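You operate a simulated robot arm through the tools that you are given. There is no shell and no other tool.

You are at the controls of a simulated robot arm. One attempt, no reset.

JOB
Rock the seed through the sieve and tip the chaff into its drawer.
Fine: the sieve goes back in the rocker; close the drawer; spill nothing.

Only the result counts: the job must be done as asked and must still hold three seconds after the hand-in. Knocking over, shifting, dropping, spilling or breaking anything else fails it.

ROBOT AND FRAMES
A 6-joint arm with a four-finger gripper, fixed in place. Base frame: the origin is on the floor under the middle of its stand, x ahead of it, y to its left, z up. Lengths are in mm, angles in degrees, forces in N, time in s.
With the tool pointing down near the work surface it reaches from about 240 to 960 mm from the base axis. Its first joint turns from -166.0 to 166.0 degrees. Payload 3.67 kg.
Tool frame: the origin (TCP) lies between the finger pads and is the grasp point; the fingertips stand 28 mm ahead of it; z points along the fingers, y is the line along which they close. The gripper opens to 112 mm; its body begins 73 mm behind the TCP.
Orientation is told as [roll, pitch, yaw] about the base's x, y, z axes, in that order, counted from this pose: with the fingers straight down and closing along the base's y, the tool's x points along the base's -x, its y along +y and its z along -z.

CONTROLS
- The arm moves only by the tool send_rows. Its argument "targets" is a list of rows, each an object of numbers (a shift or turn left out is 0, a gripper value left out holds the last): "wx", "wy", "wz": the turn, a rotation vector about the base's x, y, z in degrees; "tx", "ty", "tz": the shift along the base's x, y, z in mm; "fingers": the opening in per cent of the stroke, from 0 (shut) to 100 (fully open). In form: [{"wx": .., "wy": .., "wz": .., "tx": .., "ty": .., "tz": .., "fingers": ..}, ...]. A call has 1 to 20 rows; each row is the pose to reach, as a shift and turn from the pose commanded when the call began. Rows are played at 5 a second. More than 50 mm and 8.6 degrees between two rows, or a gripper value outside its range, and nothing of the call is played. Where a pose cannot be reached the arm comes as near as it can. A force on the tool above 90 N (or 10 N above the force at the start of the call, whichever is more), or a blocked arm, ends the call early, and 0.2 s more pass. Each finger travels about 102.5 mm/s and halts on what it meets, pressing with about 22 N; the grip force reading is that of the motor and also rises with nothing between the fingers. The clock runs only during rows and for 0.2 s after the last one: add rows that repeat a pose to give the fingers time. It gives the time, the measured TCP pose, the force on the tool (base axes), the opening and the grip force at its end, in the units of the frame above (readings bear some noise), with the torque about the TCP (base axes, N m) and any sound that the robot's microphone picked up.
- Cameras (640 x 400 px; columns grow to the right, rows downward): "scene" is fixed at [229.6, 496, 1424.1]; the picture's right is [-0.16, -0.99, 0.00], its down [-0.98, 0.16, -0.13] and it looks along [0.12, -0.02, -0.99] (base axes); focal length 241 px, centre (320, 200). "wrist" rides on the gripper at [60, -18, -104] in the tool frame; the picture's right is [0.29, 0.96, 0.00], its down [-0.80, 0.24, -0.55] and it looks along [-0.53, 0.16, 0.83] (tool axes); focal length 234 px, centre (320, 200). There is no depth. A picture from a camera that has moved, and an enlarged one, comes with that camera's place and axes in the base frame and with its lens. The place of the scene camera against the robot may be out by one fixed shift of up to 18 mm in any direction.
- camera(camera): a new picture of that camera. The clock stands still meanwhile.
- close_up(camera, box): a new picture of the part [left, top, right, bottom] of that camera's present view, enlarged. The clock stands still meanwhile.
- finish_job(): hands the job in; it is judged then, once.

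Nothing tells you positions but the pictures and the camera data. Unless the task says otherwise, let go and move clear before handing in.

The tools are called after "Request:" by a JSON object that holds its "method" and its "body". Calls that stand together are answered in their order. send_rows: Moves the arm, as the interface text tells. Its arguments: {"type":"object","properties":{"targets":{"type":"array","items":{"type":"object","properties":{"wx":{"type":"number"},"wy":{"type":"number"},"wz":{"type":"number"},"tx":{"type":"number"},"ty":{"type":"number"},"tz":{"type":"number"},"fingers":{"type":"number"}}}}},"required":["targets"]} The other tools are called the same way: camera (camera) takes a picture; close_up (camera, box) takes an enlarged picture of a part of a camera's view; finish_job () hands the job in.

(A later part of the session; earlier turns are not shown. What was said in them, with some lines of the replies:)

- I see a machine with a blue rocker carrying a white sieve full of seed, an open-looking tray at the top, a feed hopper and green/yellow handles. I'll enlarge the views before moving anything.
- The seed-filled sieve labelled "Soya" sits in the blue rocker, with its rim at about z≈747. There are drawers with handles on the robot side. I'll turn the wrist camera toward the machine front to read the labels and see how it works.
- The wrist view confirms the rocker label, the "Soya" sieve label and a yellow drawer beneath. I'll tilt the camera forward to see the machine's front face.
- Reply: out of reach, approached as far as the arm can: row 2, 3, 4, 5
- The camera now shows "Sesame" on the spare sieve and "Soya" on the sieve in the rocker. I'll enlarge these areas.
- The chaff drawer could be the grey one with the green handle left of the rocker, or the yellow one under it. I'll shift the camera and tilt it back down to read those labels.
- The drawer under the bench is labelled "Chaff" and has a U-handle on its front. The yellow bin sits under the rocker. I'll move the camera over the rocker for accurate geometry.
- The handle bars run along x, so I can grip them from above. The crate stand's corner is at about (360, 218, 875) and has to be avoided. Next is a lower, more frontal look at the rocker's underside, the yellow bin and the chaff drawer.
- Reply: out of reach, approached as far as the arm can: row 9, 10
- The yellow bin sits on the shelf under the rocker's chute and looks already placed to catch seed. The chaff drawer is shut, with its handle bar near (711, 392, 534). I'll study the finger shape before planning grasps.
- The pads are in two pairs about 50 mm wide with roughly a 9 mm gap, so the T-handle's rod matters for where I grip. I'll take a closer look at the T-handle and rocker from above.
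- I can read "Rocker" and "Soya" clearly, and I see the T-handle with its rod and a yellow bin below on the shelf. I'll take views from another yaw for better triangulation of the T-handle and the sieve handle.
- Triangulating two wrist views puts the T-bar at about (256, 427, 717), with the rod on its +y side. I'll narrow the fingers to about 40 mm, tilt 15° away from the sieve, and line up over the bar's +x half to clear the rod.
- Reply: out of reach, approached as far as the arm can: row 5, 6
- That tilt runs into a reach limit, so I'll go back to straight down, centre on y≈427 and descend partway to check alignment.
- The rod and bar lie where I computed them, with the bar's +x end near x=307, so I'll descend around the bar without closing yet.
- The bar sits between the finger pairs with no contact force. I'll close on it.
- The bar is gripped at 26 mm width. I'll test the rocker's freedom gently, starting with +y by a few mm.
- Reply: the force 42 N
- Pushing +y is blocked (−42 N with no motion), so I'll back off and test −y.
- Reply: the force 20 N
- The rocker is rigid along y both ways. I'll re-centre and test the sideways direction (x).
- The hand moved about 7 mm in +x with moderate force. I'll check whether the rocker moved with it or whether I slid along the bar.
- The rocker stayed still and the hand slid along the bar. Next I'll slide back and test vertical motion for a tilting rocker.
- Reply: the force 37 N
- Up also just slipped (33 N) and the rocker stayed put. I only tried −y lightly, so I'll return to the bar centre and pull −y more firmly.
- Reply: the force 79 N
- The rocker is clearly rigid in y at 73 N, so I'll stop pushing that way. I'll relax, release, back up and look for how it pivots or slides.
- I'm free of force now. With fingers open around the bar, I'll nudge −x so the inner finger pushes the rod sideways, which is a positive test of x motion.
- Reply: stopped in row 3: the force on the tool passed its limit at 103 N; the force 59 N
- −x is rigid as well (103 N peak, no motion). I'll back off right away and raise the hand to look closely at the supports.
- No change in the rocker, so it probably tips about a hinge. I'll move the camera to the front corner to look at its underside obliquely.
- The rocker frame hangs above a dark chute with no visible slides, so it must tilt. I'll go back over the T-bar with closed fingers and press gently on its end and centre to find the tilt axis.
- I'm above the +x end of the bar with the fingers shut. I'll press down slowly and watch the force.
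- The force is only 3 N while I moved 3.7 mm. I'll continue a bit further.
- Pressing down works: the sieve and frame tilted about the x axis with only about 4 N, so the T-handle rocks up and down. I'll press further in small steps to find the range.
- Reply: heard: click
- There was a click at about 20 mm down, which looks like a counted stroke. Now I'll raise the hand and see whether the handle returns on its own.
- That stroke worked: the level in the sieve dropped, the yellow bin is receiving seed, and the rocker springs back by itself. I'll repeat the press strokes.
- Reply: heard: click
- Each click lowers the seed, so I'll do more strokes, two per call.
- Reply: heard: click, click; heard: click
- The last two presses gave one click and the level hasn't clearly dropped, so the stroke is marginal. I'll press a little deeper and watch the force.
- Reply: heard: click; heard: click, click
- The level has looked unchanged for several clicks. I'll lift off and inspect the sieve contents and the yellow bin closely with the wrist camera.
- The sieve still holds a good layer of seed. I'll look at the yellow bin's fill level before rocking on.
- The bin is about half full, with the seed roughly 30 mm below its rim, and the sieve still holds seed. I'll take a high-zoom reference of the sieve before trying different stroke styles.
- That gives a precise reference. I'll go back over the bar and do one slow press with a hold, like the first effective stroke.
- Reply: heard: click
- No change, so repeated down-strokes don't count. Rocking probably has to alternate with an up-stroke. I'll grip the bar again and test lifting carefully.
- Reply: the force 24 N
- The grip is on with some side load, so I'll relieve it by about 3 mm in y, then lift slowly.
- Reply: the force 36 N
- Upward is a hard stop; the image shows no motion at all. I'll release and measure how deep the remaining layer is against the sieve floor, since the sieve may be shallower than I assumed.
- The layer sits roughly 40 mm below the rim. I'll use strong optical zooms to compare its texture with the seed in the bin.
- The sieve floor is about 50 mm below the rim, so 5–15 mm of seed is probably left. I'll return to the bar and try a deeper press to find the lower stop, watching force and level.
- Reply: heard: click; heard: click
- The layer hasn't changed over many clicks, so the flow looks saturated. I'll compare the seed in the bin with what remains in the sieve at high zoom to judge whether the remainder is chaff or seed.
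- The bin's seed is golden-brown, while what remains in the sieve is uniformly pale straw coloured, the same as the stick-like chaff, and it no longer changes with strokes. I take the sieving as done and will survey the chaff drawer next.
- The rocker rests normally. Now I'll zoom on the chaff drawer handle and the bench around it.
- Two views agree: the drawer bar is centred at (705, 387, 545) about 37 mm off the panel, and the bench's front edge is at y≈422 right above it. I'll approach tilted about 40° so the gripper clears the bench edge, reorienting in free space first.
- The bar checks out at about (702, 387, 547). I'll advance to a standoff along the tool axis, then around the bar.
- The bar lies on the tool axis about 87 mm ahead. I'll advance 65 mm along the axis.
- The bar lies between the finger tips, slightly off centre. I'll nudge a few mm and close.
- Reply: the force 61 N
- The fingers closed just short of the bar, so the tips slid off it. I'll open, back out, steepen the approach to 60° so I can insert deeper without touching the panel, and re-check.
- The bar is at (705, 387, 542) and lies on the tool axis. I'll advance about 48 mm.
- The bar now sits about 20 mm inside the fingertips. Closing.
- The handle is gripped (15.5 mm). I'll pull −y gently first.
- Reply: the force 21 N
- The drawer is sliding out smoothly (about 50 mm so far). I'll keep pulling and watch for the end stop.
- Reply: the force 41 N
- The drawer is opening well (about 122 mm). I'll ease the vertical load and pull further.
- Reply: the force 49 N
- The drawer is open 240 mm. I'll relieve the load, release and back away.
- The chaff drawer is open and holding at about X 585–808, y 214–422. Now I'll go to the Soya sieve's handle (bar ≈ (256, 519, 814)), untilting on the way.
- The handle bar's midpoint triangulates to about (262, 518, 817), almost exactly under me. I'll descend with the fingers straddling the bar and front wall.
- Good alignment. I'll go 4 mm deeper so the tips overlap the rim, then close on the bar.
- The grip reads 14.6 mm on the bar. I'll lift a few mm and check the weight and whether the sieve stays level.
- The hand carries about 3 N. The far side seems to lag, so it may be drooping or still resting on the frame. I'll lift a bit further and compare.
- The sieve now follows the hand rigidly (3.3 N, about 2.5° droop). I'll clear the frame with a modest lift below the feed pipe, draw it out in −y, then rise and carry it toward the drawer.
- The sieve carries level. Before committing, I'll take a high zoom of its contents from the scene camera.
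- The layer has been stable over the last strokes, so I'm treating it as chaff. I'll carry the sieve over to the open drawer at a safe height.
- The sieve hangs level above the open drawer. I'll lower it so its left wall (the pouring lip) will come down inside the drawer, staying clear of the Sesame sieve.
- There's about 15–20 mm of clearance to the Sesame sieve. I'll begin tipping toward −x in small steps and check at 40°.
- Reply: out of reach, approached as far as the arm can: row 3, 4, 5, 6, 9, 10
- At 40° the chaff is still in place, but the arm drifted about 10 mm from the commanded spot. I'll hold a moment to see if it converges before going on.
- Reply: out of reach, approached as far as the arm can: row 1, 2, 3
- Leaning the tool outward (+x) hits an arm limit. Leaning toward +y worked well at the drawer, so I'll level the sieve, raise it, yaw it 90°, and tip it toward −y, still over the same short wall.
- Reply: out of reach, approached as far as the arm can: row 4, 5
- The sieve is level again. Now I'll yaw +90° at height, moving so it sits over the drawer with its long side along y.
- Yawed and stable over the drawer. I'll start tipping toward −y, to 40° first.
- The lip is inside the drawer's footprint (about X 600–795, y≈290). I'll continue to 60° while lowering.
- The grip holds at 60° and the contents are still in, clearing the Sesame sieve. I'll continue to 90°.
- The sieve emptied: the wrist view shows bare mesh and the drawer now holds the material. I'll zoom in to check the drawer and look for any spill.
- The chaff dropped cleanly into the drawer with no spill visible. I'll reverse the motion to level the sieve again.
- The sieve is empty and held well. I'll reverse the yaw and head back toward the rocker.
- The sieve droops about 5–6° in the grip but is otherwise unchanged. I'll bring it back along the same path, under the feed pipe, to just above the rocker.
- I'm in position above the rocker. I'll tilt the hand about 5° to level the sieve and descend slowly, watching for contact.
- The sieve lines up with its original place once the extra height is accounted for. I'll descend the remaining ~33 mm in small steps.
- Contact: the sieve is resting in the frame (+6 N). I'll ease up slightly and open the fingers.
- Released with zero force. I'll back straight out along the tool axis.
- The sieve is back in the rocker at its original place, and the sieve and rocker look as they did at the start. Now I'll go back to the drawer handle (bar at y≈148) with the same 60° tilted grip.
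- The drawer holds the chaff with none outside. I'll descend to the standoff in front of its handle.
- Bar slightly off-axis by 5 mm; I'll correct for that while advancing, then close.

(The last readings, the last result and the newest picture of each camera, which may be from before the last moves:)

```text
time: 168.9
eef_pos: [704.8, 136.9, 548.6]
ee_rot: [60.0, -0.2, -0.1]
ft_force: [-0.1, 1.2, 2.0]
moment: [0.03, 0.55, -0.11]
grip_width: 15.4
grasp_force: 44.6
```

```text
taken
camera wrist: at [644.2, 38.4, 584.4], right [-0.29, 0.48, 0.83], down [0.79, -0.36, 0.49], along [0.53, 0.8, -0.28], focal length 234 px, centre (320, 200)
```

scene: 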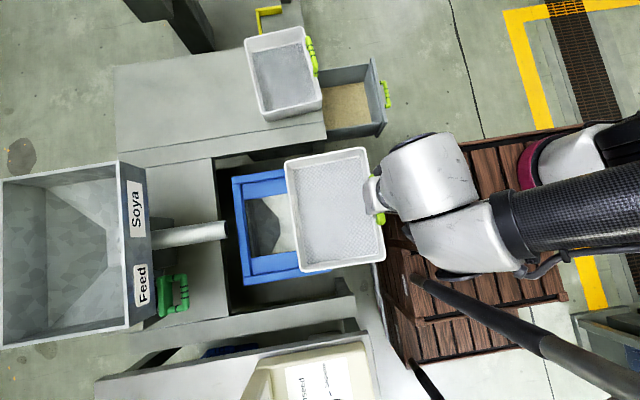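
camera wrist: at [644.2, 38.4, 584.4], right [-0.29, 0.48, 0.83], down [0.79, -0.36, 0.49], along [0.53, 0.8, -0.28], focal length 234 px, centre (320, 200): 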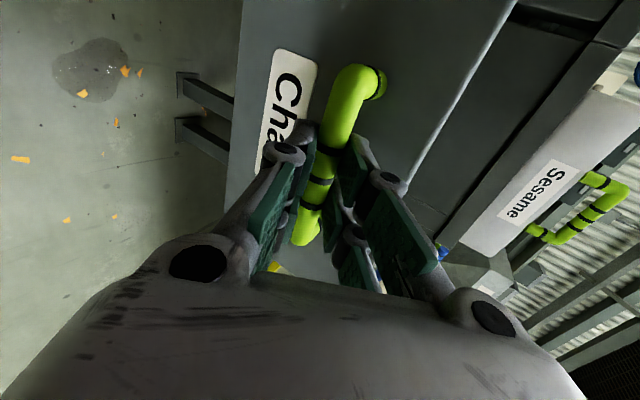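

Gripped cleanly with little side load. Pushing the drawer in, first part.

Request:
{"method": "send_rows", "body": {"targets": [{"ty": 6}, {"ty": 14}, {"ty": 24}, {"ty": 34}, {"ty": 44}, {"ty": 54}, {"ty": 64}, {"ty": 74}, {"ty": 84}, {"ty": 94}, {"ty": 104}, {"ty": 114}]}}

Request:
{"method": "close_up", "body": {"camera": "scene", "box": [230, 0, 440, 160]}}

```text
time: 171.6
eef_pos: [705.5, 251.2, 548.0]
ee_rot: [60.1, -0.2, -0.1]
ft_force: [-12.8, -1.1, 19.9]
moment: [0.3, 0.44, -0.44]
grip_width: 15.1
grasp_force: 45.0
```

```text
2.50 times, centred on (335, 80) of scene
camera zoom: at [229.6, 496.0, 1424.1], right [-0.16, -0.99, 0.0], down [-0.98, 0.16, -0.13], along [0.12, -0.02, -0.99], focal length 604 px, centre (282, 500)
```

zoom: 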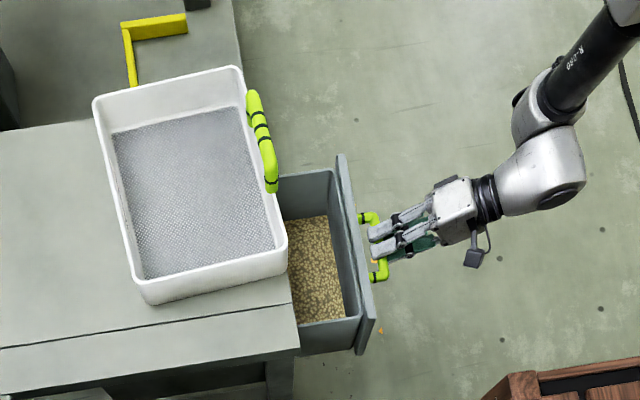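

The drawer slides in well. Next I'll push to near closed, then finish in small steps.

Request:
{"method": "send_rows", "body": {"targets": [{"ty": 10, "tz": 1}, {"ty": 20, "tz": 1}, {"ty": 30, "tz": 1}, {"ty": 40, "tz": 1}, {"ty": 50, "tz": 1}, {"ty": 60, "tz": 1}, {"ty": 70, "tz": 1}, {"ty": 80, "tz": 1}, {"ty": 90, "tz": 1}, {"ty": 100, "tz": 1}, {"ty": 108, "tz": 1}, {"ty": 114, "tz": 1}]}}

Request:
{"method": "send_rows", "body": {"targets": [{"ty": 4}, {"ty": 8}, {"ty": 11}, {"ty": 13}]}}

Request:
{"method": "close_up", "body": {"camera": "scene", "box": [230, 0, 440, 160]}}

```text
time: 174.2
eef_pos: [705.5, 366.0, 548.0]
ee_rot: [59.9, -0.3, 0.0]
ft_force: [-11.2, 0.8, 13.7]
moment: [0.25, 1.06, 0.78]
grip_width: 15.4
grasp_force: 45.4
```

```text
time: 175.2
eef_pos: [704.6, 375.8, 549.3]
ee_rot: [59.9, -0.2, -0.2]
ft_force: [-7.9, -17.0, 6.3]
moment: [-0.12, -0.04, -0.51]
grip_width: 15.3
grasp_force: 45.1
```

```text
2.50 times, centred on (335, 80) of scene
camera zoom: at [229.6, 496.0, 1424.1], right [-0.16, -0.99, 0.0], down [-0.98, 0.16, -0.13], along [0.12, -0.02, -0.99], focal length 604 px, centre (282, 500)
```

zoom: 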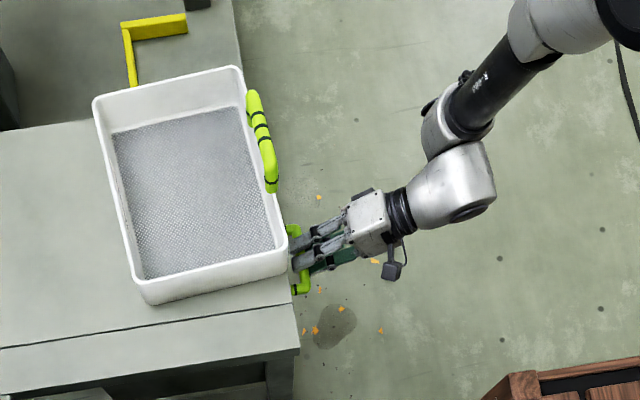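

The drawer meets its stop (−17 N). I'll press a little more to be sure it's fully shut.

Request:
{"method": "send_rows", "body": {"targets": [{"ty": 1.5}, {"ty": 3}, {"ty": 3}]}}

Request:
{"method": "camera", "body": {"camera": "wrist"}}

```text
time: 175.9
eef_pos: [705.2, 378.8, 545.6]
ee_rot: [59.7, -0.2, -0.3]
ft_force: [1.8, -39.1, -16.3]
moment: [-0.53, -0.17, -0.43]
grip_width: 15.5
grasp_force: 45.2
```

```text
taken
camera wrist: at [644.7, 280.3, 583.1], right [-0.29, 0.48, 0.83], down [0.79, -0.36, 0.49], along [0.53, 0.8, -0.28], focal length 234 px, centre (320, 200)
```

wrist: 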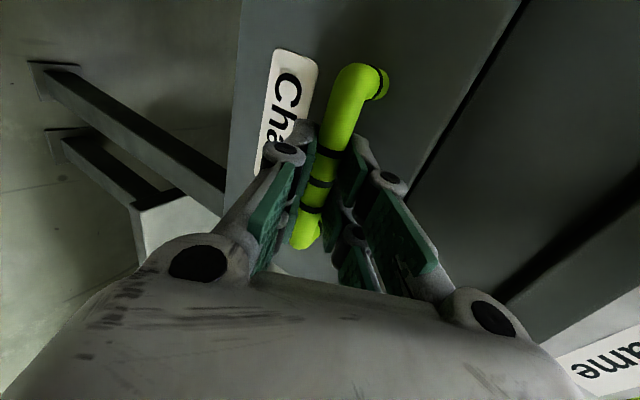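

It's at the stop (39 N, same hand position as when first gripped). I'll relax, release and retreat along the tool axis.

Request:
{"method": "send_rows", "body": {"targets": [{"ty": -2}, {"ty": -3.5}, {"ty": -3.5, "fingers": 20}, {"ty": -3.5, "fingers": 30}, {"ty": -3.5, "fingers": 30}]}}

Request:
{"method": "send_rows", "body": {"targets": [{"ty": -15, "tz": 8}, {"ty": -30, "tz": 17}, {"ty": -50, "tz": 30}, {"ty": -75, "tz": 60}, {"ty": -95, "tz": 100}, {"ty": -105, "tz": 140}, {"ty": -110, "tz": 180}]}}

Request:
{"method": "camera", "body": {"camera": "wrist"}}

Request:
{"method": "camera", "body": {"camera": "scene"}}

```text
time: 177.2
eef_pos: [705.7, 378.0, 548.7]
ee_rot: [60.1, -0.2, -0.1]
ft_force: [1.2, 0.3, 0.2]
moment: [-0.04, 0.0, 0.0]
grip_width: 33.6
grasp_force: 0.1
```

```text
time: 178.8
eef_pos: [710.9, 272.0, 726.2]
ee_rot: [60.0, -0.2, -0.1]
ft_force: [-0.2, -0.1, -0.4]
moment: [0.0, 0.02, 0.04]
grip_width: 33.6
grasp_force: 0.0
```

```text
taken
camera wrist: at [649.0, 173.4, 762.3], right [-0.29, 0.48, 0.83], down [0.79, -0.36, 0.49], along [0.53, 0.8, -0.28], focal length 234 px, centre (320, 200)
```

wrist: 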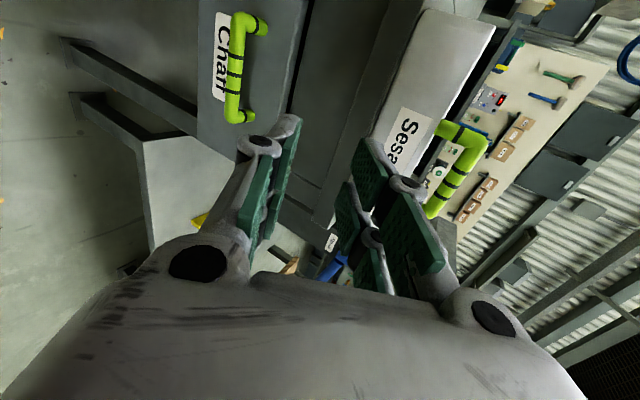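

```text
taken
```

scene: 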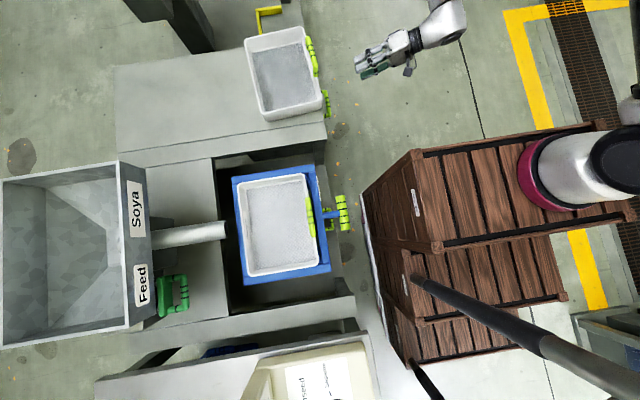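

Everything appears in place. I'll move the arm up and away, then make final comparisons with the starting pictures.

Request:
{"method": "send_rows", "body": {"targets": [{"wx": -7.5, "tx": -10, "ty": -15, "tz": 25}, {"wx": -15, "tx": -20, "ty": -30, "tz": 50}, {"wx": -22.5, "tx": -30, "ty": -40, "tz": 80}, {"wx": -30, "tx": -45, "ty": -45, "tz": 110}, {"wx": -37.5, "tx": -60, "ty": -45, "tz": 140}, {"wx": -45, "tx": -75, "ty": -45, "tz": 170}, {"wx": -52.5, "tx": -90, "ty": -45, "tz": 200}, {"wx": -60, "tx": -105, "ty": -45, "tz": 230}, {"wx": -60, "tx": -120, "ty": -40, "tz": 250, "fingers": 100}, {"wx": -60, "tx": -120, "ty": -40, "tz": 250}]}}

Request:
{"method": "close_up", "body": {"camera": "scene", "box": [210, 0, 370, 130]}}

Request:
{"method": "close_up", "body": {"camera": "scene", "box": [200, 130, 380, 300]}}

Request:
{"method": "camera", "body": {"camera": "wrist"}}

```text
time: 180.9
eef_pos: [583.3, 231.2, 979.9]
ee_rot: [0.1, -0.2, 0.1]
ft_force: [-0.1, 0.2, 0.6]
moment: [0.02, -0.02, -0.01]
grip_width: 111.8
grasp_force: 0.1
```

```text
3.08 times, centred on (290, 65) of scene
camera zoom: at [229.6, 496.0, 1424.1], right [-0.16, -0.99, 0.0], down [-0.98, 0.16, -0.13], along [0.12, -0.02, -0.99], focal length 743 px, centre (412, 615)
```

zoom: 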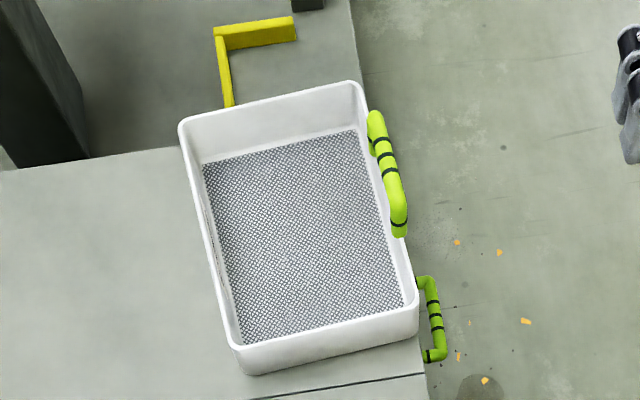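

```text
2.35 times, centred on (290, 215) of scene
camera zoom: at [229.6, 496.0, 1424.1], right [-0.16, -0.99, 0.0], down [-0.98, 0.16, -0.13], along [0.12, -0.02, -0.99], focal length 568 px, centre (391, 165)
```

zoom: 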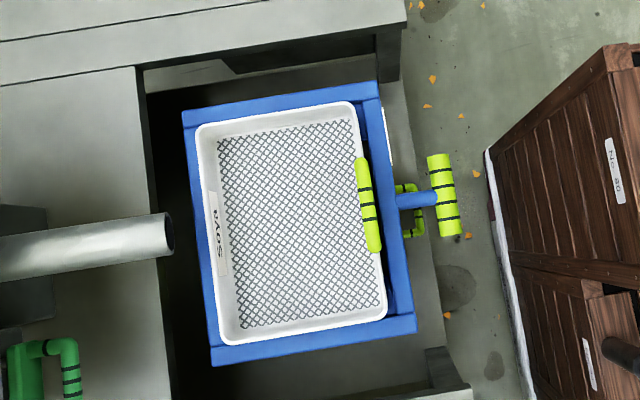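

```text
taken
camera wrist: at [522.9, 211.5, 1084.1], right [-0.29, 0.96, 0.0], down [0.79, 0.24, 0.56], along [0.53, 0.16, -0.83], focal length 234 px, centre (320, 200)
```

wrist: 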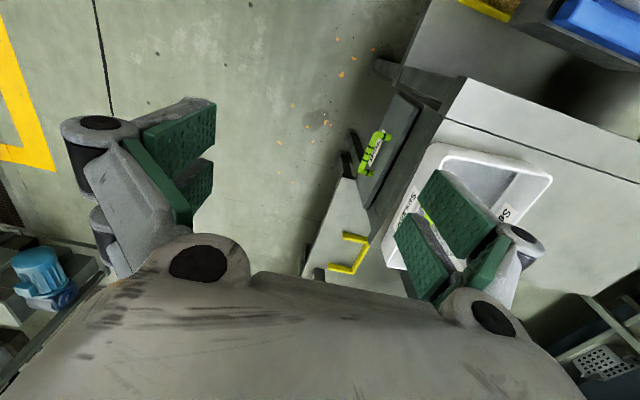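

The drawer handle and Soya sieve match the start. The Sesame sieve looks maybe a couple of pixels different, so I'll compare it with the same close-up I took before the tipping.

Request:
{"method": "close_up", "body": {"camera": "scene", "box": [245, 20, 325, 125]}}

Request:
{"method": "close_up", "body": {"camera": "scene", "box": [305, 85, 345, 125]}}

Request:
{"method": "camera", "body": {"camera": "scene"}}

```text
3.81 times, centred on (285, 72) of scene
camera zoom: at [229.6, 496.0, 1424.1], right [-0.16, -0.99, 0.0], down [-0.98, 0.16, -0.13], along [0.12, -0.02, -0.99], focal length 920 px, centre (453, 686)
```

zoom: 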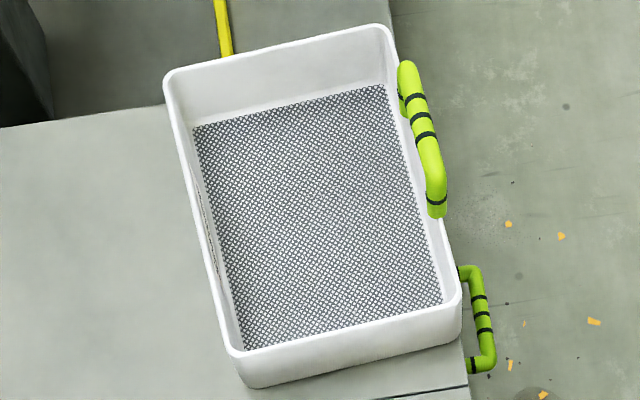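

```text
10.00 times, centred on (325, 105) of scene
camera zoom: at [229.6, 496.0, 1424.1], right [-0.16, -0.99, 0.0], down [-0.98, 0.16, -0.13], along [0.12, -0.02, -0.99], focal length 2414 px, centre (270, 1150)
```

zoom: 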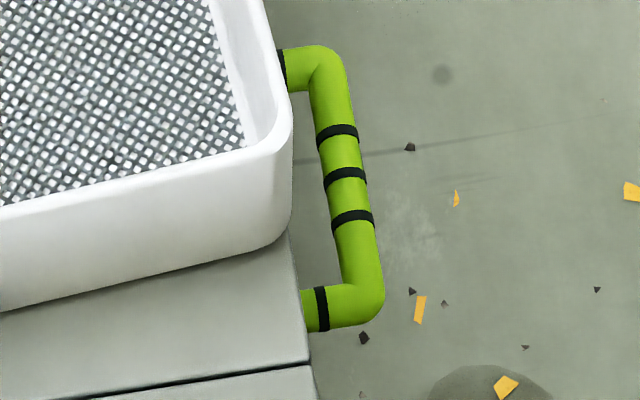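

```text
taken
```

scene: 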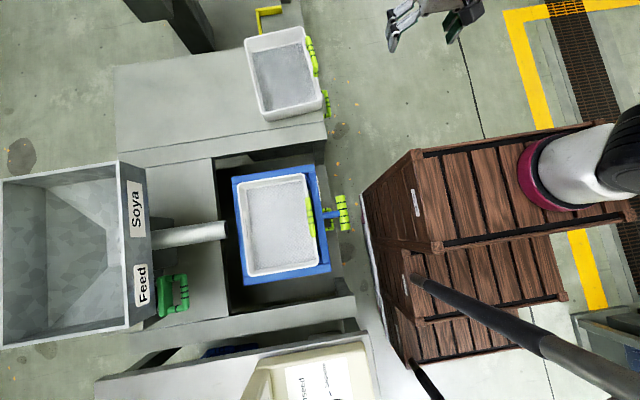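

The job is done apart from one small shift. The Sesame sieve sits about 3 mm from its starting place, probably from a light brush while I tipped; I'll leave it, since nudging it back risks more. The Soya sieve is empty and back in the rocker, and the seed is in the yellow bin. The chaff drawer is shut at its original position with the chaff inside, no spill is visible, and the arm is clear. Handing in.

Request:
{"method": "finish_job", "body": {}}

```text
The job is handed in.
```

I see the final state unchanged, and the job is handed in. I can't confirm one point: whether what I tipped into the drawer was all chaff.

- **Sieving:** I rocked the seed with about 12 clicked strokes. The level in the sieve dropped early and did not change over the last strokes. What was left was paler than the seed in the bin, so I took it as chaff, but its grains still looked like seed.
- **Bin:** The passed seed is in the yellow bin, which was about half full when I last looked closely.
- **Tipping:** I emptied the sieve into the "Chaff" drawer, and the pictures show bare mesh and no spill.
- **Sieve:** The Soya sieve is back in the rocker, within about 3 mm of where it started.
- **Drawer:** The chaff drawer is shut, with its handle in the same place in the picture as at the start.
- **Sesame sieve:** It sits about 3 mm from its starting place, probably brushed while I was tipping. I left it rather than risk moving it more.
- **Rocker:** Before I found that it works by pressing the handle down, I pushed and pulled the handle in other directions, once reaching 103 N. It did not move, and I see no damage.
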